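You operate a simulated robot arm through the tools that you are given. There is no shell and no other tool. Be economical: measure what you need, move in short steps, check, and stop when the job is done.

You are at the controls of a simulated two-armed robot. One attempt, no reset.

JOB
Pick up the red order card with one hand, pass it to the other hand and put it on the top of table t4.

Only the result counts: the job must be done as asked and must still hold three seconds after the hand-in. Knocking over, shifting, dropping, spilling or breaking anything else fails it.

ROBOT AND FRAMES
Two 6-joint arms with two-finger parallel grippers on one trunk, on a base that drives. Base frame: it is fixed to the floor where the robot stands at the start and does not move with it; the origin is under the middle of the robot, x ahead of it, y to its left, z up. Readings come in m, rad, newtons and seconds.
The left shoulder is at the start at [-0.107, 0.177, 0.71], the right one opposite. Each reaches about 0.796 m from its shoulder. Places, roughly: top of table T4 [0.2, -2.6, 0.8]. Payload 1.57 kg a hand.
Tool frame (each hand has its own): the origin (TCP) lies between the finger pads and is the grasp point; the fingertips stand 0.03 m ahead of it; z points along the fingers, y is the line along which they close. Largest opening 0.08 m; finger width 0.017, thickness 0.012; the body of the gripper, 0.04 by 0.082 m, starts 0.08 m behind the TCP.
Orientation is told as [roll, pitch, yaw] about the base's x, y, z axes, in that order, counted from this pose: with the fingers straight down and closing along the base's y, the tool's x points along the base's -x, its y along +y and its z along -z.

CONTROLS
- The arms move only by the tool move_arm. It takes "left_targets", "right_targets" or both (then of equal length, played together; a hand with none holds still); each is a list of rows, each an object (a shift or turn left out is 0, a gripper value left out holds the last) with "offset": the shift along the tool's x, y, z in m, a list of three; "rotation": the turn, a rotation vector about the tool's x, y, z in rad, a list of three. In form: [{"offset": [x, y, z], "rotation": [rx, ry, rz]}, ...]. A call has 1 to 8 rows; each row is the pose to reach, as a shift and turn from the pose commanded when the call began, along the tool's axes at that moment. "left_claw" and "right_claw" are, for a hand that has rows, the finger opening in m, from 0 to 0.08, set as the call begins (left out, the last holds). Each row takes 0.2 s and may step no farther than 0.05 m and 0.15 rad from the row before; otherwise, or with a gripper value out of range, the whole call is refused. Where a pose cannot be reached the arm comes as near as it can. A force on the tool above 40 N (or 10 N above the force at the start of the call, whichever is more), or a blocked arm, ends the call early, and 0.2 s more pass. The fingers move at their own pace (about 0.072 m/s each) and stop on an object; they squeeze with about 20 N. The grip force told is the motor's: it shows also when the fingers shut on nothing. Time passes only in rows, and 0.2 s behind the last, so rows that repeat a pose let the fingers close. The reply holds the time, the measured pose of the TCP, the force on the tool along the base axes, the opening and the grip force, in the units named above and with some noise, with the torque about the TCP (base axes, N m) and any sound that the robot's microphone picked up.
- Cameras (640 x 400 px; columns grow to the right, rows downward): "scene" is now at [0.0589, -0.0104, 1.4548]; the picture's right is [-0.11, -0.99, 0.00], its down [-0.49, 0.05, -0.87] and it looks along [0.87, -0.10, -0.49] (base axes); focal length 283 px, centre (320, 200). "left" rides on the left gripper at [0.072, 0.007, -0.122] in its tool frame; the picture's right is [-0.09, 1.00, 0.00], its down [-0.84, -0.08, -0.54] and it looks along [-0.54, -0.05, 0.84] (tool axes); focal length 238 px, centre (320, 200). "right" rides on the right gripper at [0.072, -0.007, -0.122] in its tool frame; the picture's right is [0.09, 1.00, 0.00], its down [-0.84, 0.08, -0.54] and it looks along [-0.54, 0.05, 0.84] (tool axes); focal length 238 px, centre (320, 200). There is no depth. A picture from a camera that has moved, and an enlarged one, comes with that camera's place and axes in the base frame and with its lens.
- camera(camera): a new picture of that camera. The clock stands still meanwhile.
- move_column(by): slides the trunk up (or, below 0, down) by that many m; the arms and the scene camera ride with it, the base frame stays. It gives what a move gives, with no picture.
- steer(legs): drives the robot by 1 to 6 legs, each [ahead, left, turn to the left] in m, m and rad, along the robot's own axes; the way and the turn of a leg run together, so that a leg with both is an arc; at most 1.5 m and 3.142 rad a leg. The arms and the cameras ride along, it lands a little off, and it stops where it bumps. It gives what a move gives.
- turn_head(pan, tilt): turns the head with the scene camera to pan (to the left, within 2.496 rad either way) and tilt (down, from -0.506 to 1.204), counted from straight ahead of the robot. It gives what a move gives.
- zoom(camera, box): a new picture of the part [left, top, right, bottom] of that camera's present view, enlarged. The clock stands still meanwhile.
- job_done(): hands the job in; it is judged then, once.

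Work in short steps. Places have to be worked out from the pictures, the camera data and where the tool is seen: move nearer, look again, correct. Check each grasp and each placing, and mend what went wrong. You have 120 turns and 92 pictures in all, those below and enlarged ones among them. Open the grippers and draw the arms clear of the work before you hand the job in, unless the task says otherwise; then end with one line.

The tools are called after ">>>" as name(argument=value, ...) on one line, values as JSON. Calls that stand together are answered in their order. move_arm: Moves the arms, as the interface text tells. Its arguments: {"type":"object","properties":{"left_targets":{"type":"array"},"left_claw":{"type":"number"},"right_targets":{"type":"array"},"right_claw":{"type":"number"}},"required":[]} The other tools are called the same way: move_column (by) slides the trunk up or down; steer (legs) drives the base; turn_head (pan, tilt) turns the head that bears the scene camera; camera (camera) takes a picture; zoom (camera, box) takes an enlarged picture of a part of a camera's view; job_done () hands the job in.

At the start:

```text
t: 0.0
left_tcp_pos: [0.3407, 0.0846, 0.9998]
left_orientation: [-0.001, 0.001, -0.002]
left_contact_force: [0.7, 1.0, 1.3]
left_wrist_torque: [0.03, 0.0, -0.02]
left_opening: 0.0801
left_gripper_force: 0.0
right_tcp_pos: [0.4525, -0.2853, 0.9999]
right_orientation: [0.001, 0.0, -0.002]
right_contact_force: [0.8, 0.2, 0.6]
right_wrist_torque: [-0.01, 0.0, -0.01]
right_opening: 0.08
right_gripper_force: 0.1
trunk travel left (down, up): [-0.15, 0.178]
robot x, y, heading: [0.0022, -0.0014, -0.002]
head pan, tilt: [-0.112, 0.515]
```

scene: 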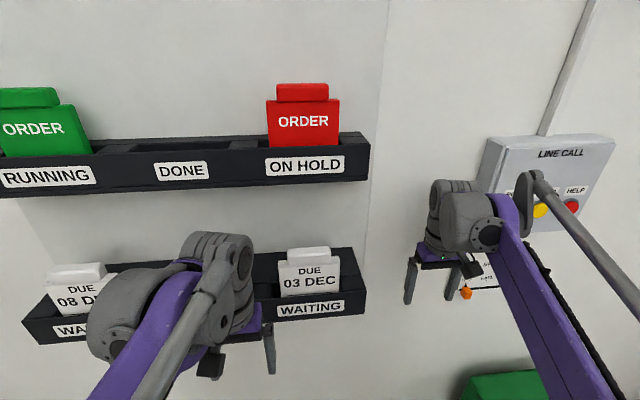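
right: 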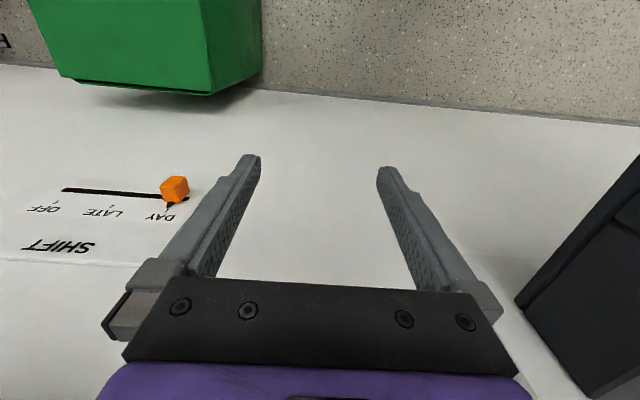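
left: 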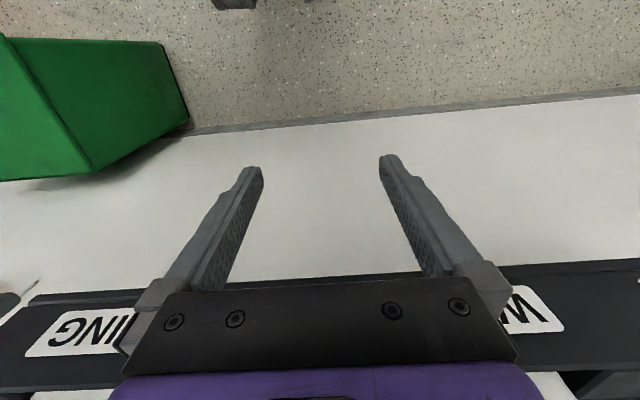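

The red card sits in the ON HOLD pocket of the upper rack, at roughly x 0.45, y -0.03, z 1.35. I'll take an enlarged view to see its shape and tab.

>>> zoom(camera="scene", box=[220, 60, 400, 200])

>>> turn_head(pan=-1.5, tilt=0.4)

>>> camera(camera="scene")

```text
2.86 times, centred on (310, 130) of scene
camera zoom: at [0.0589, -0.0104, 1.4548], right [-0.11, -0.99, 0.0], down [-0.49, 0.05, -0.87], along [0.87, -0.1, -0.49], focal length 810 px, centre (349, 400)
```

zoom: 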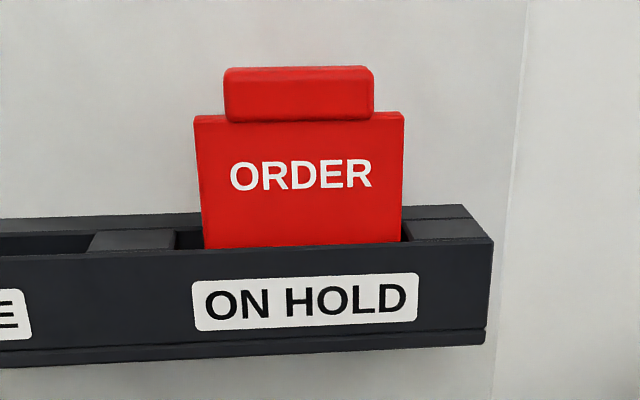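

```text
t: 1.5
left_tcp_pos: [0.3394, 0.0855, 1.0011]
left_orientation: [0.001, -0.001, 0.0]
left_contact_force: [-1.4, 0.4, 0.4]
left_wrist_torque: [-0.03, 0.01, 0.01]
left_opening: 0.0799
left_gripper_force: 0.1
right_tcp_pos: [0.4514, -0.2861, 0.9989]
right_orientation: [-0.001, 0.0, -0.001]
right_contact_force: [-0.3, -0.1, -0.9]
right_wrist_torque: [-0.04, -0.02, -0.02]
right_opening: 0.0801
right_gripper_force: 0.1
trunk travel left (down, up): [-0.15, 0.178]
robot x, y, heading: [-0.0001, 0.0004, -0.0]
head pan, tilt: [-1.499, 0.4]
```

```text
87 pictures are left
camera scene: at [-0.0246, -0.0927, 1.4654], right [-1.0, -0.07, 0.0], down [-0.03, 0.39, -0.92], along [0.07, -0.92, -0.39], focal length 283 px, centre (320, 200)
```

scene: 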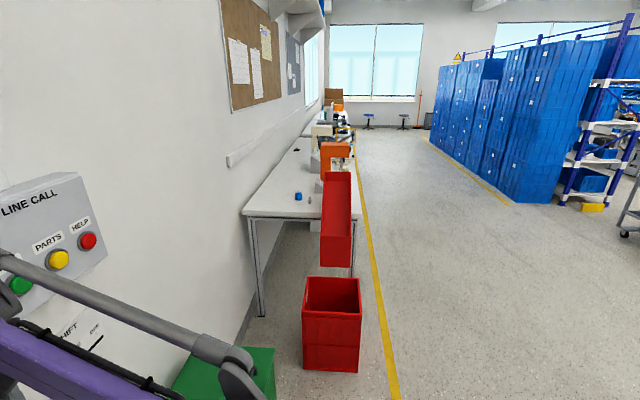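

Table t4 runs along the wall to the right, starting at about y=-1.46. I'll zoom in to see what is on it and in the way.

>>> zoom(camera="scene", box=[220, 90, 400, 380])

>>> zoom(camera="scene", box=[240, 80, 380, 220])

```text
1.38 times, centred on (310, 235) of scene
camera zoom: at [-0.0246, -0.0927, 1.4654], right [-1.0, -0.07, 0.0], down [-0.03, 0.39, -0.92], along [0.07, -0.92, -0.39], focal length 391 px, centre (334, 152)
```

zoom: 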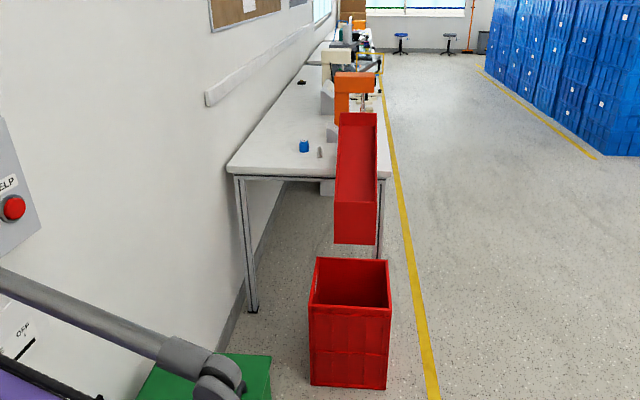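

```text
2.86 times, centred on (310, 150) of scene
camera zoom: at [-0.0246, -0.0927, 1.4654], right [-1.0, -0.07, 0.0], down [-0.03, 0.39, -0.92], along [0.07, -0.92, -0.39], focal length 810 px, centre (349, 343)
```

zoom: 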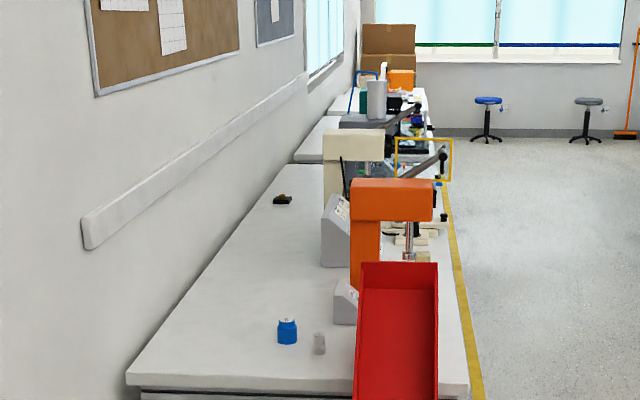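

T4 spans y -1.46 to -3.7. Presses stand along its front edge, and a chute and bins block its near end. First I'll draw both hands back from the wall, then raise the trunk for reach and look at the card again.

>>> move_arm(left_targets=[{"offset": [0.04, 0, 0]}, {"offset": [0.08, 0, 0]}, {"offset": [0.08, 0, 0]}], right_targets=[{"offset": [0.05, 0, 0]}, {"offset": [0.1, 0, 0]}, {"offset": [0.15, 0, 0]}])

>>> move_column(by=0.17)

>>> turn_head(pan=-0.1, tilt=0.5)

>>> camera(camera="scene")

```text
t: 2.3
left_tcp_pos: [0.259, 0.0874, 1.0001]
left_orientation: [-0.001, -0.003, 0.0]
left_contact_force: [0.2, 0.2, -0.8]
left_wrist_torque: [0.03, 0.03, -0.02]
left_opening: 0.0802
left_gripper_force: 0.1
right_tcp_pos: [0.2984, -0.2883, 1.0026]
right_orientation: [-0.001, -0.001, -0.001]
right_contact_force: [-0.6, -0.1, 0.2]
right_wrist_torque: [-0.02, -0.02, 0.02]
right_opening: 0.0799
right_gripper_force: 0.1
trunk travel left (down, up): [-0.15, 0.178]
robot x, y, heading: [-0.0036, -0.0015, 0.003]
head pan, tilt: [-1.499, 0.4]
```

```text
t: 4.2
left_tcp_pos: [0.2586, 0.0846, 1.1697]
left_orientation: [-0.001, 0.002, 0.0]
left_contact_force: [-0.6, -0.1, -0.4]
left_wrist_torque: [0.0, 0.01, 0.02]
left_opening: 0.08
left_gripper_force: 0.1
right_tcp_pos: [0.3016, -0.2859, 1.1695]
right_orientation: [-0.001, -0.001, 0.001]
right_contact_force: [0.2, -0.1, -0.6]
right_wrist_torque: [0.02, -0.04, 0.0]
right_opening: 0.08
right_gripper_force: 0.1
trunk travel left (down, up): [-0.32, 0.008]
robot x, y, heading: [0.0024, 0.0013, 0.005]
head pan, tilt: [-1.499, 0.4]
```

```text
t: 5.8
left_tcp_pos: [0.2608, 0.0864, 1.1709]
left_orientation: [0.0, 0.001, -0.002]
left_contact_force: [-0.4, 0.1, 0.4]
left_wrist_torque: [0.01, -0.03, -0.01]
left_opening: 0.0799
left_gripper_force: 0.1
right_tcp_pos: [0.3008, -0.2859, 1.17]
right_orientation: [0.001, 0.0, 0.0]
right_contact_force: [-0.8, -0.8, 0.3]
right_wrist_torque: [0.0, -0.03, 0.01]
right_opening: 0.08
right_gripper_force: 0.1
trunk travel left (down, up): [-0.32, 0.008]
robot x, y, heading: [-0.004, -0.0005, -0.005]
head pan, tilt: [-0.099, 0.499]
```

```text
84 pictures are left
camera scene: at [0.0489, -0.0094, 1.6298], right [-0.1, -0.99, 0.0], down [-0.48, 0.05, -0.88], along [0.87, -0.09, -0.48], focal length 283 px, centre (320, 200)
```

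scene: 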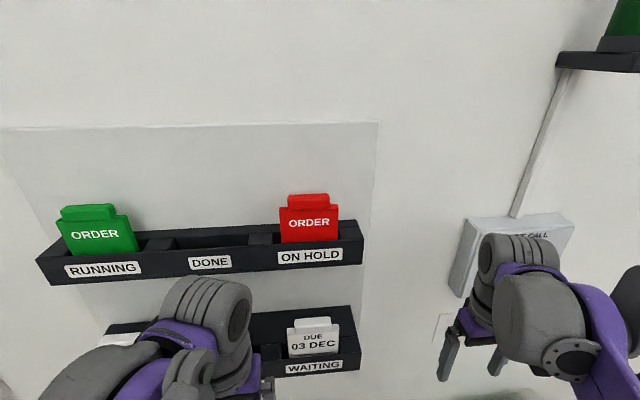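

Triangulating from the two heights puts the rack front at x≈0.457 with its top at z≈1.317. The card is at x≈0.488 and spans y -0.085 to 0.019, with the exposed part from z 1.317 to 1.377 and the tab up to 1.40. I'll take it from its right edge with the right hand, fingers pointing +y and closing along x, so I start turning that hand in place.

>>> move_arm(right_targets=[{"rotation": [-0.086, 0.086, 0.086]}, {"rotation": [-0.172, 0.172, 0.172]}, {"rotation": [-0.258, 0.258, 0.258]}, {"rotation": [-0.344, 0.344, 0.344]}, {"rotation": [-0.43, 0.43, 0.43]}, {"rotation": [-0.516, 0.516, 0.516]}, {"rotation": [-0.6046, 0.6046, 0.6046]}])

>>> move_arm(right_targets=[{"rotation": [-0.086, 0.086, 0.086]}, {"rotation": [-0.172, 0.172, 0.172]}, {"rotation": [-0.258, 0.258, 0.258]}, {"rotation": [-0.344, 0.344, 0.344]}, {"rotation": [-0.43, 0.43, 0.43]}, {"rotation": [-0.516, 0.516, 0.516]}, {"rotation": [-0.6046, 0.6046, 0.6046]}])

>>> camera(camera="scene")

>>> camera(camera="right")

```text
refused: row 7 steps farther than a row can; nothing moved
```

```text
refused: row 7 steps farther than a row can; nothing moved
```

```text
83 pictures are left
camera scene: at [0.0489, -0.0094, 1.6298], right [-0.1, -0.99, 0.0], down [-0.48, 0.05, -0.88], along [0.87, -0.09, -0.48], focal length 283 px, centre (320, 200)
```

scene: 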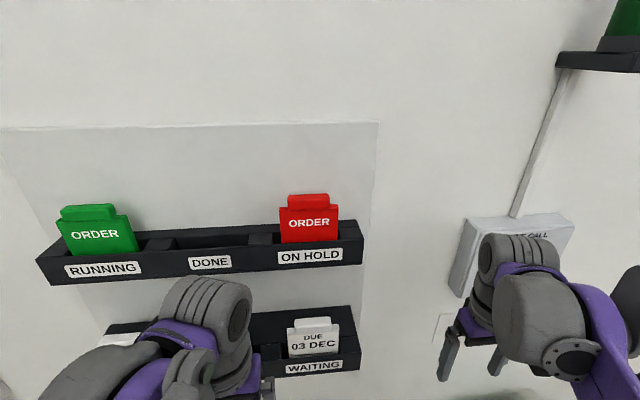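

```text
82 pictures are left
camera right: at [0.2299, -0.2926, 1.2917], right [-0.09, 1.0, 0.0], down [0.84, 0.08, 0.54], along [0.54, 0.05, -0.84], focal length 238 px, centre (320, 200)
```

right: 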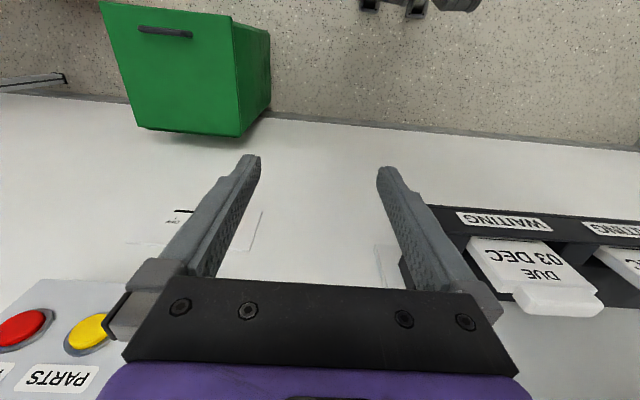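

The last row stepped too far, so nothing moved. I'll repeat with eight smaller steps.

>>> move_arm(right_targets=[{"rotation": [-0.0756, 0.0756, 0.0756]}, {"rotation": [-0.1512, 0.1512, 0.1512]}, {"rotation": [-0.2268, 0.2268, 0.2268]}, {"rotation": [-0.3024, 0.3024, 0.3024]}, {"rotation": [-0.378, 0.378, 0.378]}, {"rotation": [-0.4536, 0.4536, 0.4536]}, {"rotation": [-0.5292, 0.5292, 0.5292]}, {"rotation": [-0.6046, 0.6046, 0.6046]}])

>>> move_arm(right_targets=[{"rotation": [-0.0756, 0.0756, 0.0756]}, {"rotation": [-0.1512, 0.1512, 0.1512]}, {"rotation": [-0.2268, 0.2268, 0.2268]}, {"rotation": [-0.3024, 0.3024, 0.3024]}, {"rotation": [-0.378, 0.378, 0.378]}, {"rotation": [-0.4536, 0.4536, 0.4536]}, {"rotation": [-0.5292, 0.5292, 0.5292]}, {"rotation": [-0.6046, 0.6046, 0.6046]}])

>>> camera(camera="scene")

>>> camera(camera="right")

```text
t: 7.2
left_tcp_pos: [0.2596, 0.0863, 1.1702]
left_orientation: [-0.001, 0.0, 0.0]
left_contact_force: [0.1, -0.1, -0.3]
left_wrist_torque: [0.01, 0.05, -0.02]
left_opening: 0.08
left_gripper_force: 0.1
right_tcp_pos: [0.3056, -0.2798, 1.1691]
right_orientation: [0.349, 0.474, -0.36]
right_contact_force: [0.4, -0.1, 0.9]
right_wrist_torque: [0.02, 0.01, 0.0]
right_opening: 0.0801
right_gripper_force: 0.1
right hand out of reach, approached as far as the arm can: row 6
trunk travel left (down, up): [-0.32, 0.008]
robot x, y, heading: [0.0011, -0.0001, -0.002]
head pan, tilt: [-0.099, 0.499]
stopped in row 6 (right hand): the force on the tool passed its limit at 52 N (the readings are from after the stop); the commanded pose is now the measured one
```

```text
t: 9.0
left_tcp_pos: [0.2601, 0.0861, 1.17]
left_orientation: [0.0, -0.001, -0.001]
left_contact_force: [0.2, -0.3, 0.3]
left_wrist_torque: [0.03, 0.03, 0.03]
left_opening: 0.08
left_gripper_force: 0.1
right_tcp_pos: [0.3927, -0.1243, 1.1514]
right_orientation: [0.699, 1.276, -0.739]
right_contact_force: [0.4, -0.3, 0.4]
right_wrist_torque: [0.02, 0.01, 0.01]
right_opening: 0.0801
right_gripper_force: 0.0
right hand out of reach, approached as far as the arm can: row 1, 2, 3, 4, 5, 6, 7, 8
trunk travel left (down, up): [-0.32, 0.008]
robot x, y, heading: [0.0026, -0.002, -0.002]
head pan, tilt: [-0.099, 0.499]
```

```text
81 pictures are left
camera scene: at [0.049, -0.0097, 1.6297], right [-0.1, -1.0, 0.0], down [-0.48, 0.05, -0.88], along [0.87, -0.09, -0.48], focal length 283 px, centre (320, 200)
```

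scene: 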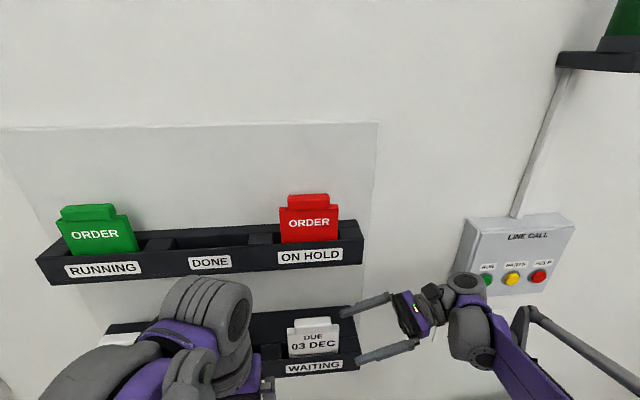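

```text
80 pictures are left
camera right: at [0.3846, -0.2296, 1.2464], right [0.95, 0.17, 0.27], down [0.31, -0.68, -0.67], along [0.07, 0.72, -0.69], focal length 238 px, centre (320, 200)
```

right: 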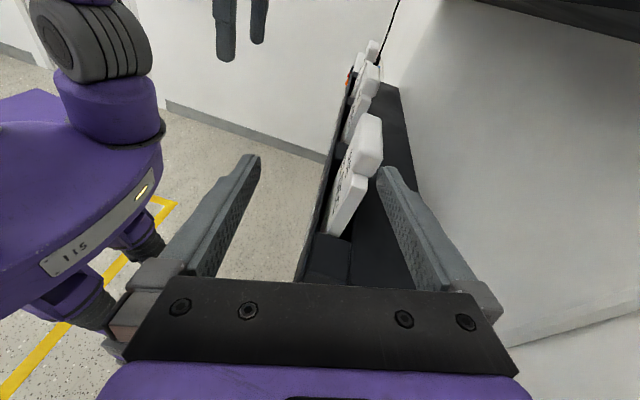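

The right hand ended almost at the wanted direction with no contact, and it is hovering above the lower rack. I'll back it off to the right, then up, and finish the remaining ~0.3 rad of turning.

>>> move_arm(right_targets=[{"offset": [0.0045, -0.0245, -0.0467]}, {"offset": [0.009, -0.049, -0.0934]}, {"offset": [0.044, -0.037, -0.102], "rotation": [-0.03, 0.05, 0.05]}, {"offset": [0.079, -0.025, -0.111], "rotation": [-0.06, 0.1, 0.1]}, {"offset": [0.114, -0.013, -0.12], "rotation": [-0.095, 0.155, 0.15]}, {"offset": [0.149, -0.001, -0.128], "rotation": [-0.128, 0.207, 0.2]}])

>>> camera(camera="scene")

>>> camera(camera="right")

```text
refused: row 1 steps farther than a row can; nothing moved
```

```text
79 pictures are left
camera scene: at [0.049, -0.0097, 1.6297], right [-0.1, -1.0, 0.0], down [-0.48, 0.05, -0.88], along [0.87, -0.09, -0.48], focal length 283 px, centre (320, 200)
```

scene: 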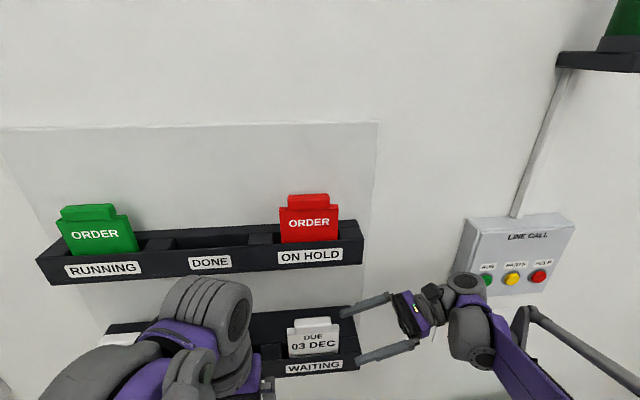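

```text
78 pictures are left
camera right: at [0.3846, -0.2296, 1.2464], right [0.95, 0.17, 0.27], down [0.31, -0.68, -0.67], along [0.07, 0.72, -0.69], focal length 238 px, centre (320, 200)
```

right: 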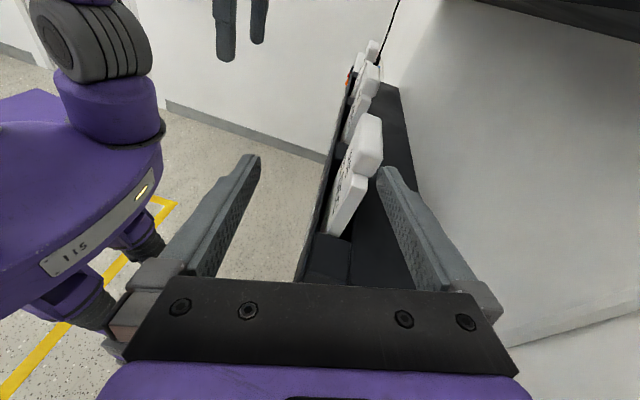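

The first row was just over the step limit. The commanded pose may also differ from the measured one after the reach-limited move, so I'll test with a small upward step.

>>> move_arm(right_targets=[{"offset": [0.0288, 0.0057, -0.0065]}])

```text
t: 9.4
left_tcp_pos: [0.259, 0.0856, 1.1707]
left_orientation: [0.0, -0.001, 0.001]
left_contact_force: [-0.3, 0.6, -0.4]
left_wrist_torque: [-0.01, 0.0, -0.01]
left_opening: 0.08
left_gripper_force: 0.0
right_tcp_pos: [0.3997, -0.1096, 1.1847]
right_orientation: [0.711, 1.3, -0.692]
right_contact_force: [0.4, 0.0, 0.6]
right_wrist_torque: [-0.01, 0.03, 0.01]
right_opening: 0.08
right_gripper_force: 0.1
right hand out of reach, approached as far as the arm can: row 1
trunk travel left (down, up): [-0.32, 0.008]
robot x, y, heading: [0.002, -0.0002, -0.005]
head pan, tilt: [-0.099, 0.499]
```

The arm is still reporting limited reach, so the commanded pose probably lies back near y=-0.28. I'll step the command back toward the reachable side with a small move left, back and up.

>>> move_arm(right_targets=[{"offset": [0.031, -0.0096, 0.0367]}])

```text
t: 9.8
left_tcp_pos: [0.2576, 0.0872, 1.1703]
left_orientation: [-0.002, -0.002, 0.001]
left_contact_force: [0.3, -0.1, 0.3]
left_wrist_torque: [-0.03, -0.04, -0.05]
left_opening: 0.08
left_gripper_force: 0.2
right_tcp_pos: [0.3762, -0.07, 1.2064]
right_orientation: [0.711, 1.298, -0.687]
right_contact_force: [0.0, 0.2, 0.9]
right_wrist_torque: [-0.02, -0.04, 0.0]
right_opening: 0.08
right_gripper_force: 0.2
trunk travel left (down, up): [-0.32, 0.008]
robot x, y, heading: [0.0011, -0.0006, -0.002]
head pan, tilt: [-0.099, 0.499]
```

That move was fully reached, so the command and measured pose agree again. Now I raise the hand in front of the rack to z≈1.36 and square up its direction.

>>> move_arm(right_targets=[{"offset": [0.0366, 0.0015, -0.0145], "rotation": [-0.042, 0.047, 0.048]}, {"offset": [0.0732, 0.003, -0.029], "rotation": [-0.084, 0.094, 0.096]}, {"offset": [0.1098, 0.0045, -0.0435], "rotation": [-0.127, 0.141, 0.144]}, {"offset": [0.1465, 0.006, -0.058], "rotation": [-0.169, 0.188, 0.192]}])

```text
t: 10.8
left_tcp_pos: [0.2584, 0.085, 1.1694]
left_orientation: [0.001, 0.0, 0.001]
left_contact_force: [-0.4, 1.2, 1.0]
left_wrist_torque: [0.02, -0.02, -0.04]
left_opening: 0.08
left_gripper_force: 0.0
right_tcp_pos: [0.3616, -0.1034, 1.3646]
right_orientation: [1.01, 1.568, -0.561]
right_contact_force: [0.4, -0.2, 1.1]
right_wrist_torque: [0.0, -0.02, 0.02]
right_opening: 0.0798
right_gripper_force: 0.1
trunk travel left (down, up): [-0.32, 0.008]
robot x, y, heading: [-0.002, -0.0005, 0.002]
head pan, tilt: [-0.099, 0.499]
```

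The hand reached the pose and is squared up. I check both views.

>>> camera(camera="right")

>>> camera(camera="scene")

```text
77 pictures are left
camera right: at [0.3549, -0.2254, 1.4358], right [1.0, 0.0, 0.09], down [0.08, -0.54, -0.84], along [0.05, 0.84, -0.54], focal length 238 px, centre (320, 200)
```

right: 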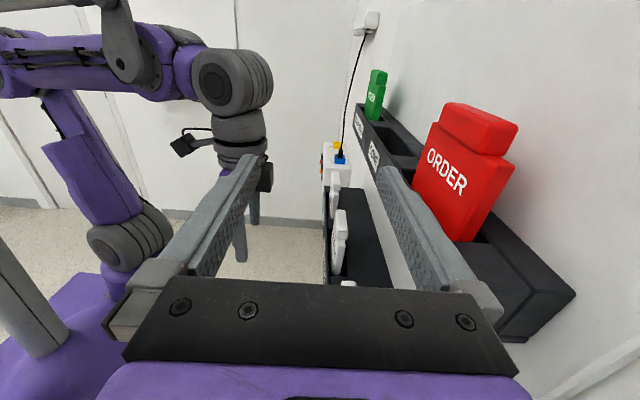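

```text
76 pictures are left
camera scene: at [0.0482, -0.009, 1.6298], right [-0.1, -1.0, 0.0], down [-0.48, 0.05, -0.88], along [0.87, -0.09, -0.48], focal length 283 px, centre (320, 200)
```

scene: 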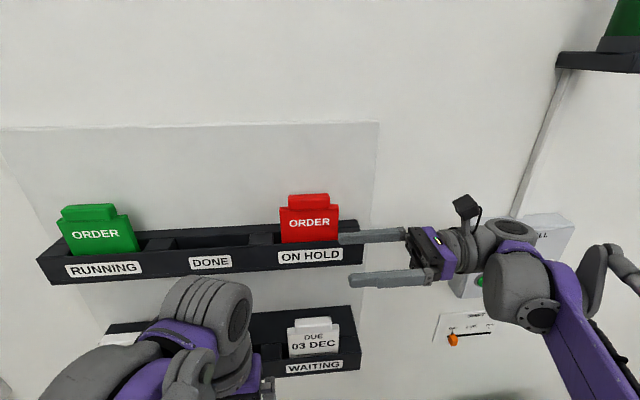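

The views put the card's edge at x≈0.475–0.487 and vertical, with the wall behind at x≈0.54. I'll back off right a little, go to z 1.35 with the opening cut to 0.05, then move forward most of the way toward the card plane.

>>> move_arm(right_claw=0.05, right_targets=[{"offset": [-0.014, 0, -0.042]}, {"offset": [-0.014, 0.04, -0.042]}, {"offset": [-0.014, 0.08, -0.042]}, {"offset": [-0.014, 0.1, -0.042]}])

>>> camera(camera="right")

>>> camera(camera="scene")

```text
t: 11.8
left_tcp_pos: [0.261, 0.0861, 1.1699]
left_orientation: [-0.001, -0.001, 0.0]
left_contact_force: [0.2, 0.6, -0.2]
left_wrist_torque: [-0.01, 0.0, 0.05]
left_opening: 0.0801
left_gripper_force: 0.0
right_tcp_pos: [0.4621, -0.1447, 1.3517]
right_orientation: [1.072, 1.568, -0.497]
right_contact_force: [-0.5, -0.1, 0.9]
right_wrist_torque: [-0.02, 0.03, -0.01]
right_opening: 0.05
right_gripper_force: 0.1
right hand out of reach, approached as far as the arm can: row 1
trunk travel left (down, up): [-0.32, 0.008]
robot x, y, heading: [0.0016, -0.0004, 0.004]
head pan, tilt: [-0.099, 0.499]
```

```text
75 pictures are left
camera right: at [0.4553, -0.2674, 1.4231], right [1.0, 0.0, 0.09], down [0.08, -0.54, -0.84], along [0.05, 0.84, -0.54], focal length 238 px, centre (320, 200)
```

right: 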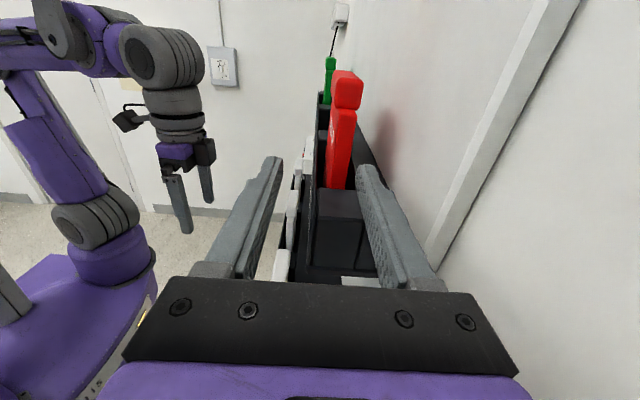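

```text
74 pictures are left
camera scene: at [0.0492, -0.0094, 1.6298], right [-0.1, -0.99, 0.0], down [-0.48, 0.05, -0.88], along [0.87, -0.09, -0.48], focal length 283 px, centre (320, 200)
```

scene: 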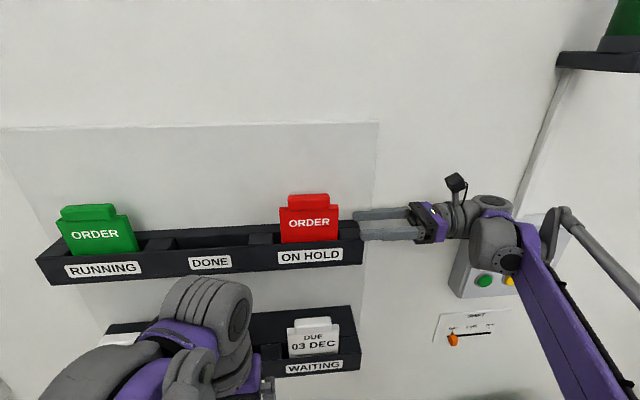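

The card stands edge-on between the finger lines, centred at x≈0.478. I shift 0.016 forward and then slide left along the card to y≈-0.068.

>>> move_arm(right_targets=[{"offset": [0, 0.016, 0]}, {"offset": [0, 0.016, 0.03]}, {"offset": [0, 0.016, 0.055]}, {"offset": [0, 0.016, 0.077]}])

>>> camera(camera="right")

```text
t: 12.8
left_tcp_pos: [0.2595, 0.0857, 1.1699]
left_orientation: [0.0, 0.0, -0.001]
left_contact_force: [-0.7, 0.6, -0.4]
left_wrist_torque: [0.04, -0.02, -0.02]
left_opening: 0.0798
left_gripper_force: 0.1
right_tcp_pos: [0.4789, -0.0682, 1.3512]
right_orientation: [0.99, 1.568, -0.581]
right_contact_force: [0.5, 0.4, 0.4]
right_wrist_torque: [-0.02, 0.0, 0.03]
right_opening: 0.05
right_gripper_force: 0.0
trunk travel left (down, up): [-0.32, 0.008]
robot x, y, heading: [-0.0033, -0.0011, 0.003]
head pan, tilt: [-0.099, 0.499]
```

```text
73 pictures are left
camera right: at [0.4717, -0.1909, 1.424], right [1.0, 0.0, 0.09], down [0.08, -0.54, -0.84], along [0.05, 0.84, -0.54], focal length 238 px, centre (320, 200)
```

right: 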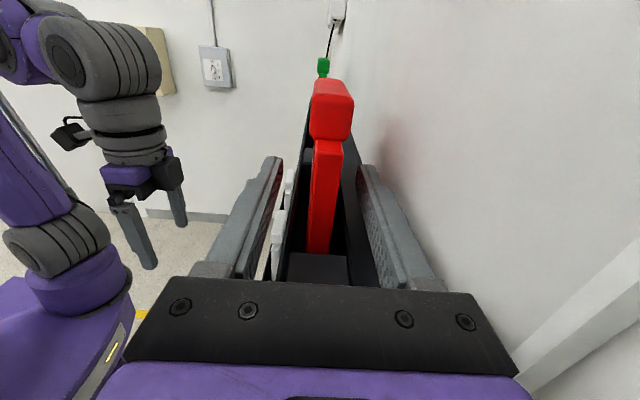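

The card is centred between the fingers, so I close the right gripper.

>>> move_arm(right_claw=0.0, right_targets=[{"offset": [0, 0, 0]}, {"offset": [0, 0, 0]}, {"offset": [0, 0, 0]}])

```text
t: 13.6
left_tcp_pos: [0.2604, 0.0852, 1.1707]
left_orientation: [-0.002, 0.0, 0.0]
left_contact_force: [1.1, 0.7, -0.1]
left_wrist_torque: [-0.01, 0.02, 0.04]
left_opening: 0.0802
left_gripper_force: 0.0
right_tcp_pos: [0.479, -0.0694, 1.3526]
right_orientation: [1.055, 1.567, -0.514]
right_contact_force: [-0.4, 0.6, -0.8]
right_wrist_torque: [-0.02, -0.02, -0.01]
right_opening: 0.0135
right_gripper_force: 19.9
trunk travel left (down, up): [-0.32, 0.008]
robot x, y, heading: [-0.0016, 0.0001, -0.005]
head pan, tilt: [-0.099, 0.499]
```

The grip is firm, with 13.5 mm of card at 20 N. I lift it straight up out of the pocket.

>>> move_arm(right_targets=[{"offset": [0.025, 0, 0]}, {"offset": [0.05, 0, 0]}, {"offset": [0.075, 0, 0]}, {"offset": [0.09, 0, 0]}])

>>> camera(camera="scene")

```text
t: 14.6
left_tcp_pos: [0.2595, 0.0851, 1.171]
left_orientation: [0.001, -0.001, -0.002]
left_contact_force: [-0.6, 0.3, -0.2]
left_wrist_torque: [0.02, -0.04, 0.0]
left_opening: 0.0798
left_gripper_force: 0.0
right_tcp_pos: [0.4774, -0.0689, 1.4426]
right_orientation: [1.064, 1.566, -0.509]
right_contact_force: [0.2, 0.1, 0.5]
right_wrist_torque: [-0.03, 0.0, -0.03]
right_opening: 0.0133
right_gripper_force: 20.5
trunk travel left (down, up): [-0.32, 0.008]
robot x, y, heading: [0.0017, -0.0006, -0.0]
head pan, tilt: [-0.099, 0.499]
```

```text
72 pictures are left
camera scene: at [0.0489, -0.0093, 1.6298], right [-0.1, -0.99, 0.0], down [-0.48, 0.05, -0.88], along [0.87, -0.09, -0.48], focal length 283 px, centre (320, 200)
```

scene: 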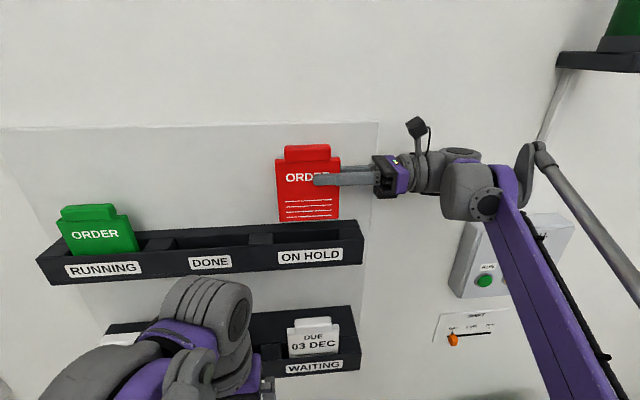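

The card is fully out, with its lower edge at z≈1.35 above the rack top at 1.317. I draw it back to x≈0.33.

>>> move_arm(right_targets=[{"offset": [0.012, 0, 0]}, {"offset": [0.012, -0.04, 0]}, {"offset": [0.012, -0.08, 0]}, {"offset": [0.01, -0.12, 0]}, {"offset": [0.0, -0.15, 0]}])

```text
t: 15.8
left_tcp_pos: [0.2584, 0.0849, 1.169]
left_orientation: [0.001, 0.002, 0.0]
left_contact_force: [0.3, -0.3, -0.1]
left_wrist_torque: [-0.01, -0.01, -0.01]
left_opening: 0.08
left_gripper_force: 0.1
right_tcp_pos: [0.3226, -0.069, 1.4406]
right_orientation: [1.109, 1.566, -0.46]
right_contact_force: [0.1, 0.1, 0.1]
right_wrist_torque: [0.01, 0.03, -0.03]
right_opening: 0.0133
right_gripper_force: 20.3
trunk travel left (down, up): [-0.32, 0.008]
robot x, y, heading: [0.0017, -0.0005, 0.006]
head pan, tilt: [-0.099, 0.499]
```

The card is held well clear of the rack. I back the base away from the wall to get working room for the hand-over.

>>> steer(legs=[[-0.5, 0, 0]])

>>> move_arm(left_targets=[{"offset": [-0.03, 0.02, -0.03]}, {"offset": [-0.06, 0.04, -0.06]}, {"offset": [-0.09, 0.06, -0.09]}, {"offset": [-0.11, 0.08, -0.12]}, {"offset": [-0.11, 0.09, -0.16]}])

```text
t: 18.6
left_tcp_pos: [-0.2252, 0.0858, 1.1706]
left_orientation: [0.0, -0.001, -0.005]
left_contact_force: [0.3, 0.1, -0.4]
left_wrist_torque: [0.03, -0.03, -0.04]
left_opening: 0.0799
left_gripper_force: 0.1
right_tcp_pos: [-0.1598, -0.0686, 1.4401]
right_orientation: [1.068, 1.568, -0.506]
right_contact_force: [0.8, 0.1, -0.3]
right_wrist_torque: [-0.03, 0.01, 0.0]
right_opening: 0.0136
right_gripper_force: 20.3
trunk travel left (down, up): [-0.32, 0.008]
robot x, y, heading: [-0.485, 0.0009, -0.007]
head pan, tilt: [-0.099, 0.499]
```

```text
t: 19.9
left_tcp_pos: [-0.1145, 0.1712, 1.3291]
left_orientation: [-0.001, 0.0, -0.005]
left_contact_force: [-0.3, 0.4, -0.5]
left_wrist_torque: [-0.04, 0.0, 0.01]
left_opening: 0.08
left_gripper_force: 0.2
right_tcp_pos: [-0.1605, -0.0693, 1.4398]
right_orientation: [1.075, 1.568, -0.498]
right_contact_force: [-0.8, 0.4, -0.6]
right_wrist_torque: [-0.01, 0.0, -0.02]
right_opening: 0.0134
right_gripper_force: 20.4
trunk travel left (down, up): [-0.32, 0.008]
robot x, y, heading: [-0.4881, 0.0019, 0.002]
head pan, tilt: [-0.099, 0.499]
```

The left hand has room at robot-relative (0.37, 0.17, 1.33). I turn it toward -y in two halves, as a mirror of what worked for the right hand.

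>>> move_arm(left_targets=[{"rotation": [0.0756, 0.0756, -0.0756]}, {"rotation": [0.1512, 0.1512, -0.1512]}, {"rotation": [0.2268, 0.2268, -0.2268]}, {"rotation": [0.3024, 0.3024, -0.3024]}, {"rotation": [0.378, 0.378, -0.378]}, {"rotation": [0.4536, 0.4536, -0.4536]}, {"rotation": [0.5292, 0.5292, -0.5292]}, {"rotation": [0.6046, 0.6046, -0.6046]}])

```text
t: 21.1
left_tcp_pos: [-0.1115, 0.1765, 1.3288]
left_orientation: [-0.329, 0.435, 0.321]
left_contact_force: [4.2, -5.8, -3.5]
left_wrist_torque: [0.58, 0.41, 0.04]
left_opening: 0.0799
left_gripper_force: 0.1
right_tcp_pos: [-0.1612, -0.0684, 1.4409]
right_orientation: [0.791, 1.568, -0.783]
right_contact_force: [-0.5, 0.2, -1.0]
right_wrist_torque: [0.0, 0.01, 0.0]
right_opening: 0.0135
right_gripper_force: 19.7
trunk travel left (down, up): [-0.32, 0.008]
robot x, y, heading: [-0.4864, 0.0002, -0.001]
head pan, tilt: [-0.099, 0.499]
stopped in row 6 (left hand): the force on the tool passed its limit at 87 N (the readings are from after the stop); the commanded pose is now the measured one
```

The left hand stopped on a force, and it still shows about 8 N. I look before moving on.

>>> camera(camera="scene")

>>> camera(camera="left")

```text
71 pictures are left
camera scene: at [-0.4362, -0.0081, 1.6298], right [-0.1, -0.99, 0.0], down [-0.48, 0.05, -0.88], along [0.87, -0.09, -0.48], focal length 283 px, centre (320, 200)
```

scene: 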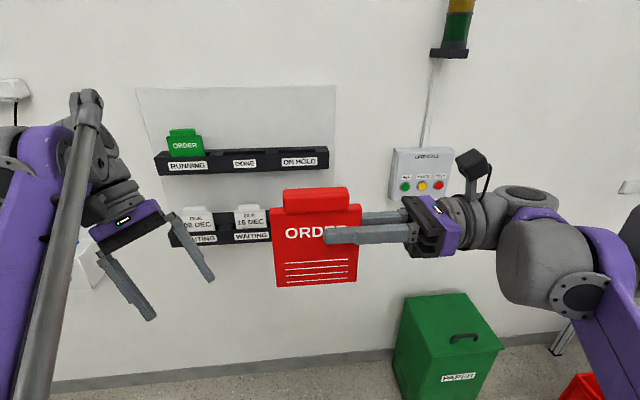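

```text
70 pictures are left
camera left: at [-0.1429, 0.2129, 1.4605], right [-0.34, 0.88, -0.33], down [0.9, 0.41, 0.14], along [0.25, -0.25, -0.93], focal length 238 px, centre (320, 200)
```

left: 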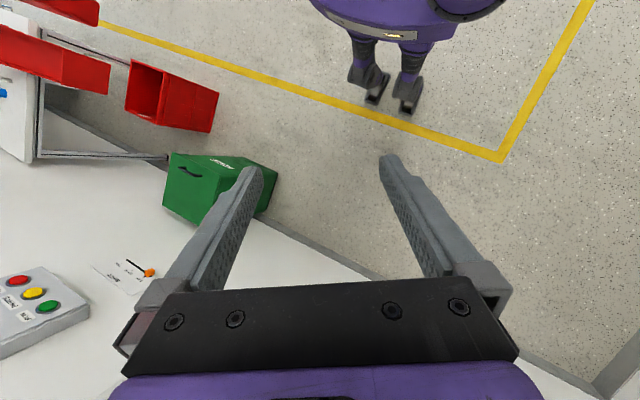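

The left wrist seems to touch its own forearm rod. I move the left hand forward and inward to unfold the arm before turning further.

>>> move_arm(left_targets=[{"offset": [-0.0185, -0.034, 0.0025]}, {"offset": [-0.037, -0.0677, 0.005]}])

```text
t: 21.7
left_tcp_pos: [-0.053, 0.1251, 1.3307]
left_orientation: [-0.329, 0.434, 0.319]
left_contact_force: [0.9, -0.2, -0.4]
left_wrist_torque: [0.0, 0.03, -0.03]
left_opening: 0.0802
left_gripper_force: 0.1
right_tcp_pos: [-0.1594, -0.0697, 1.44]
right_orientation: [0.949, 1.567, -0.626]
right_contact_force: [0.1, 0.8, -0.4]
right_wrist_torque: [-0.01, 0.01, -0.01]
right_opening: 0.0134
right_gripper_force: 19.6
trunk travel left (down, up): [-0.32, 0.008]
robot x, y, heading: [-0.4825, -0.0003, -0.001]
head pan, tilt: [-0.099, 0.499]
```

The force is gone, so I continue the turn.

>>> move_arm(left_targets=[{"rotation": [0.0756, 0.0756, -0.0756]}, {"rotation": [0.1512, 0.1512, -0.1512]}, {"rotation": [0.2268, 0.2268, -0.2268]}, {"rotation": [0.3024, 0.3024, -0.3024]}, {"rotation": [0.378, 0.378, -0.378]}, {"rotation": [0.4536, 0.4536, -0.4536]}, {"rotation": [0.5292, 0.5292, -0.5292]}, {"rotation": [0.6046, 0.6046, -0.6046]}])

```text
t: 23.5
left_tcp_pos: [-0.0469, 0.1092, 1.3296]
left_orientation: [-0.702, 1.253, 0.658]
left_contact_force: [0.5, -0.7, 0.3]
left_wrist_torque: [0.0, -0.06, 0.01]
left_opening: 0.0798
left_gripper_force: 0.1
left hand out of reach, approached as far as the arm can: row 5, 6, 7, 8
right_tcp_pos: [-0.1613, -0.0682, 1.44]
right_orientation: [1.01, 1.567, -0.564]
right_contact_force: [-0.4, 0.0, -1.0]
right_wrist_torque: [0.02, 0.0, 0.06]
right_opening: 0.0131
right_gripper_force: 20.8
trunk travel left (down, up): [-0.32, 0.008]
robot x, y, heading: [-0.4857, 0.0041, -0.001]
head pan, tilt: [-0.099, 0.499]
```

The remaining error is about 0.37 rad. I finish it while rising to z≈1.395.

>>> move_arm(left_targets=[{"offset": [0.0206, -0.0044, -0.0052], "rotation": [0.069, 0.073, -0.076]}, {"offset": [0.0412, -0.0088, -0.0104], "rotation": [0.138, 0.146, -0.152]}, {"offset": [0.0617, -0.0131, -0.0155], "rotation": [0.208, 0.219, -0.229]}, {"offset": [0.0617, -0.0131, -0.0155], "rotation": [0.208, 0.219, -0.229]}])

>>> camera(camera="left")

>>> camera(camera="scene")

```text
t: 24.5
left_tcp_pos: [-0.0471, 0.1089, 1.3948]
left_orientation: [2.035, 1.569, -2.686]
left_contact_force: [-1.0, 0.5, -0.2]
left_wrist_torque: [0.0, 0.02, -0.03]
left_opening: 0.0801
left_gripper_force: 0.1
right_tcp_pos: [-0.1612, -0.0689, 1.4401]
right_orientation: [0.987, 1.568, -0.586]
right_contact_force: [0.7, -0.3, -1.1]
right_wrist_torque: [-0.04, 0.0, -0.01]
right_opening: 0.0134
right_gripper_force: 20.1
trunk travel left (down, up): [-0.32, 0.008]
robot x, y, heading: [-0.4834, 0.0012, -0.001]
head pan, tilt: [-0.099, 0.499]
```

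```text
69 pictures are left
camera left: at [-0.0526, 0.2311, 1.4653], right [-1.0, 0.01, -0.09], down [0.08, 0.54, -0.84], along [0.04, -0.84, -0.54], focal length 238 px, centre (320, 200)
```

left: 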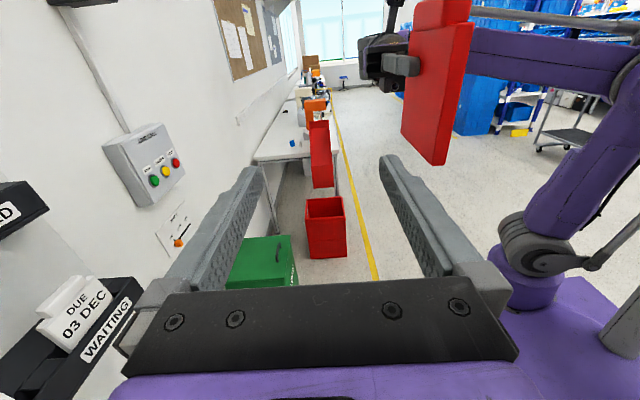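

```text
68 pictures are left
camera scene: at [-0.436, -0.0084, 1.6298], right [-0.1, -0.99, 0.0], down [-0.48, 0.05, -0.88], along [0.87, -0.09, -0.48], focal length 283 px, centre (320, 200)
```

scene: 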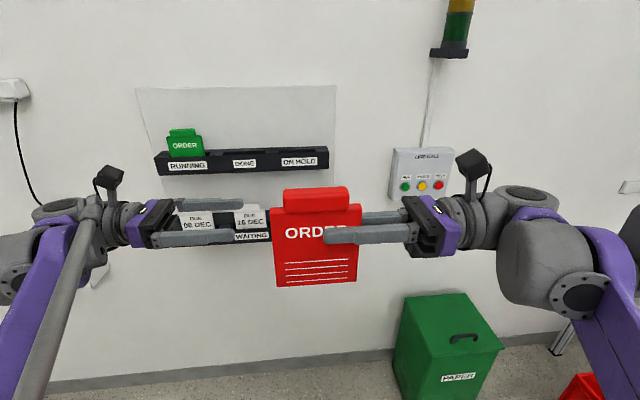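

The left hand is aligned and faces the card. I bring it into the card's plane at x=-0.161, with the opening narrowed to 0.05.

>>> move_arm(left_claw=0.05, left_targets=[{"offset": [0, 0.04, 0]}, {"offset": [0, 0.08, 0]}, {"offset": [0, 0.1135, 0]}, {"offset": [0, 0.1135, 0]}])

>>> camera(camera="left")

```text
t: 25.5
left_tcp_pos: [-0.1594, 0.1052, 1.3937]
left_orientation: [0.242, 1.571, 1.802]
left_contact_force: [-0.2, 0.6, 0.1]
left_wrist_torque: [0.02, 0.0, -0.04]
left_opening: 0.0498
left_gripper_force: 0.1
left hand out of reach, approached as far as the arm can: row 3, 4
right_tcp_pos: [-0.1614, -0.0696, 1.4402]
right_orientation: [0.938, 1.568, -0.639]
right_contact_force: [0.3, -0.3, -0.2]
right_wrist_torque: [-0.02, 0.0, -0.01]
right_opening: 0.0134
right_gripper_force: 19.9
trunk travel left (down, up): [-0.32, 0.008]
robot x, y, heading: [-0.4857, -0.0009, -0.0]
head pan, tilt: [-0.099, 0.499]
```

```text
67 pictures are left
camera left: at [-0.1659, 0.2277, 1.4653], right [-1.0, 0.01, -0.09], down [0.08, 0.54, -0.84], along [0.04, -0.84, -0.54], focal length 238 px, centre (320, 200)
```

left: 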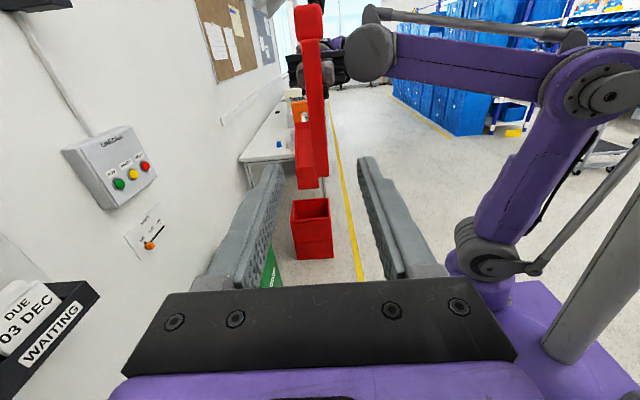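

The card's edge is between the left fingers, with the red chute showing behind it. I advance 0.10 so the fingers straddle the card's left edge below the right hand's grip.

>>> move_arm(left_targets=[{"offset": [0, 0, 0.035]}, {"offset": [0, 0, 0.07]}, {"offset": [0, 0, 0.1]}])

>>> camera(camera="left")

>>> camera(camera="scene")

```text
t: 26.3
left_tcp_pos: [-0.1606, 0.0045, 1.3944]
left_orientation: [-0.504, 1.571, 1.057]
left_contact_force: [-0.5, -0.2, 0.1]
left_wrist_torque: [0.0, -0.02, 0.02]
left_opening: 0.0502
left_gripper_force: 0.1
right_tcp_pos: [-0.1599, -0.0691, 1.4395]
right_orientation: [1.152, 1.567, -0.423]
right_contact_force: [0.3, 0.0, -0.5]
right_wrist_torque: [-0.01, 0.03, 0.01]
right_opening: 0.0135
right_gripper_force: 20.5
trunk travel left (down, up): [-0.32, 0.008]
robot x, y, heading: [-0.4834, -0.0021, 0.0]
head pan, tilt: [-0.099, 0.499]
```

```text
66 pictures are left
camera left: at [-0.1658, 0.126, 1.4653], right [-1.0, 0.01, -0.09], down [0.08, 0.54, -0.84], along [0.04, -0.84, -0.54], focal length 238 px, centre (320, 200)
```

left: 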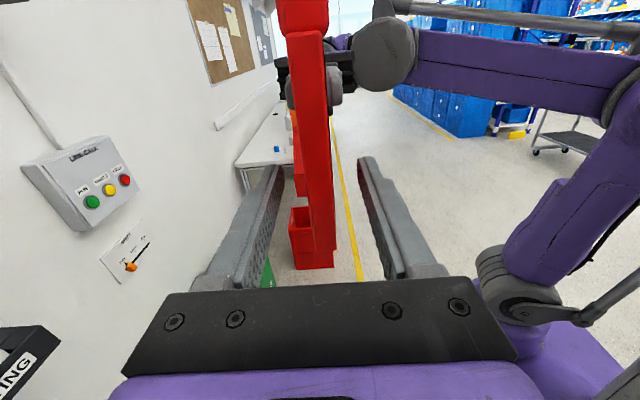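

```text
65 pictures are left
camera scene: at [-0.4366, -0.009, 1.6298], right [-0.1, -0.99, 0.0], down [-0.48, 0.05, -0.88], along [0.87, -0.09, -0.48], focal length 283 px, centre (320, 200)
```

scene: 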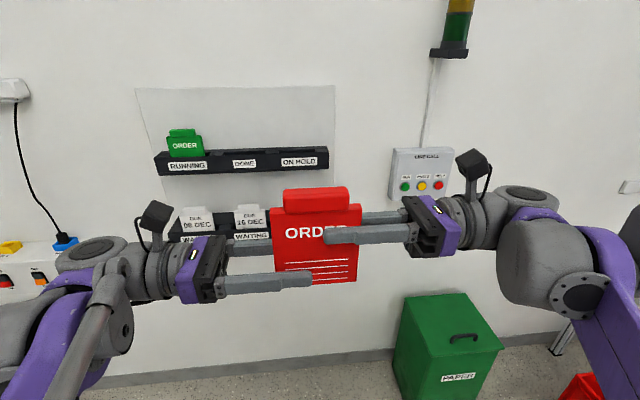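

The left fingers straddle the card. I close the left gripper and check the grip before the right hand lets go.

>>> move_arm(left_claw=0.0, left_targets=[{"offset": [0, 0, 0]}, {"offset": [0, 0, 0]}, {"offset": [0, 0, 0]}])

```text
t: 27.1
left_tcp_pos: [-0.1594, 0.0047, 1.3951]
left_orientation: [-0.714, 1.571, 0.846]
left_contact_force: [-1.7, -5.5, 0.3]
left_wrist_torque: [0.11, -0.01, 0.11]
left_opening: 0.0133
left_gripper_force: 19.9
right_tcp_pos: [-0.1612, -0.0688, 1.4401]
right_orientation: [1.036, 1.568, -0.538]
right_contact_force: [1.9, 5.0, -1.2]
right_wrist_torque: [0.12, -0.06, -0.23]
right_opening: 0.0135
right_gripper_force: 20.3
trunk travel left (down, up): [-0.32, 0.008]
robot x, y, heading: [-0.4804, 0.0043, -0.002]
head pan, tilt: [-0.099, 0.499]
```

Both hands hold the card, with only small internal forces. I open the right hand first, then pull it straight out to the right.

>>> move_arm(right_claw=0.06, right_targets=[{"offset": [0, 0, 0]}, {"offset": [0, 0, 0]}, {"offset": [0, 0, -0.03]}, {"offset": [0, 0, -0.06]}, {"offset": [0, -0.03, -0.08]}])

>>> camera(camera="scene")

```text
t: 28.3
left_tcp_pos: [-0.1614, 0.0063, 1.3948]
left_orientation: [-1.7, 1.57, -0.137]
left_contact_force: [0.6, -0.1, -0.4]
left_wrist_torque: [0.0, -0.02, 0.02]
left_opening: 0.0137
left_gripper_force: 19.9
right_tcp_pos: [-0.1656, -0.1048, 1.4384]
right_orientation: [0.987, 1.567, -0.59]
right_contact_force: [0.4, 0.7, -0.3]
right_wrist_torque: [-0.01, -0.01, -0.03]
right_opening: 0.06
right_gripper_force: 0.0
right hand out of reach, approached as far as the arm can: row 4, 5
trunk travel left (down, up): [-0.32, 0.008]
robot x, y, heading: [-0.4832, 0.0012, -0.006]
head pan, tilt: [-0.099, 0.499]
```

```text
64 pictures are left
camera scene: at [-0.4376, -0.0077, 1.6298], right [-0.1, -0.99, 0.0], down [-0.48, 0.05, -0.88], along [0.87, -0.09, -0.48], focal length 283 px, centre (320, 200)
```

scene: 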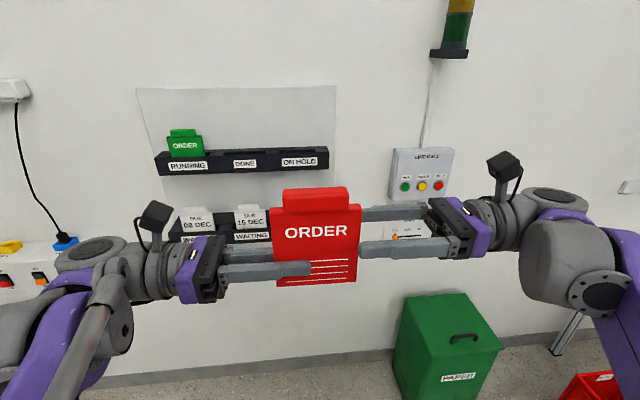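

The left hand alone holds the card securely. I move the left hand 0.06 left to clear the right fingers fully, then drive back a bit and strafe right toward t4's front, and look.

>>> move_arm(left_targets=[{"offset": [0, 0, -0.03]}, {"offset": [0, 0, -0.06]}])

>>> steer(legs=[[-0.3, 0, 0], [0, -0.9, 0]])

>>> turn_head(pan=-0.8, tilt=0.5)

>>> camera(camera="scene")

```text
t: 28.9
left_tcp_pos: [-0.1606, 0.0667, 1.3909]
left_orientation: [-1.671, 1.57, -0.113]
left_contact_force: [-0.6, 0.4, 0.2]
left_wrist_torque: [0.03, 0.0, -0.03]
left_opening: 0.0134
left_gripper_force: 19.5
right_tcp_pos: [-0.1634, -0.1043, 1.4365]
right_orientation: [0.905, 1.568, -0.671]
right_contact_force: [0.3, 0.3, -0.1]
right_wrist_torque: [0.03, -0.03, 0.0]
right_opening: 0.06
right_gripper_force: 0.0
trunk travel left (down, up): [-0.32, 0.008]
robot x, y, heading: [-0.4857, -0.0023, -0.004]
head pan, tilt: [-0.099, 0.499]
```

```text
t: 38.9
left_tcp_pos: [-0.4734, -0.8426, 1.3916]
left_orientation: [-0.562, 1.57, 0.974]
left_contact_force: [-0.3, 0.1, 0.3]
left_wrist_torque: [0.02, -0.01, 0.0]
left_opening: 0.0137
left_gripper_force: 20.0
right_tcp_pos: [-0.4812, -1.0137, 1.4387]
right_orientation: [0.984, 1.569, -0.619]
right_contact_force: [0.2, 0.9, 0.7]
right_wrist_torque: [0.0, -0.02, -0.01]
right_opening: 0.0598
right_gripper_force: 0.1
trunk travel left (down, up): [-0.32, 0.008]
robot x, y, heading: [-0.7979, -0.8972, -0.031]
head pan, tilt: [-0.099, 0.499]
```

```text
t: 39.9
left_tcp_pos: [-0.4733, -0.8429, 1.3919]
left_orientation: [-0.412, 1.57, 1.123]
left_contact_force: [-0.3, 0.8, 0.4]
left_wrist_torque: [0.01, 0.04, 0.0]
left_opening: 0.0135
left_gripper_force: 19.9
right_tcp_pos: [-0.4812, -1.0133, 1.4374]
right_orientation: [0.983, 1.569, -0.62]
right_contact_force: [0.2, 0.6, -0.4]
right_wrist_torque: [0.0, 0.03, 0.01]
right_opening: 0.0597
right_gripper_force: 0.1
trunk travel left (down, up): [-0.32, 0.008]
robot x, y, heading: [-0.8021, -0.9022, -0.024]
head pan, tilt: [-0.799, 0.499]
```

```text
63 pictures are left
camera scene: at [-0.7803, -0.9656, 1.6298], right [-0.74, -0.68, 0.0], down [-0.32, 0.35, -0.88], along [0.59, -0.65, -0.48], focal length 283 px, centre (320, 200)
```

scene: 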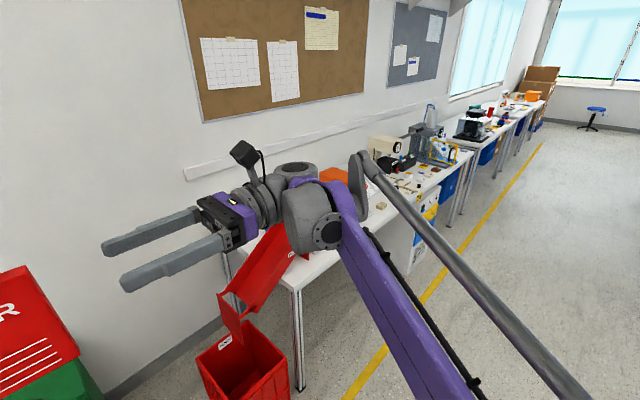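

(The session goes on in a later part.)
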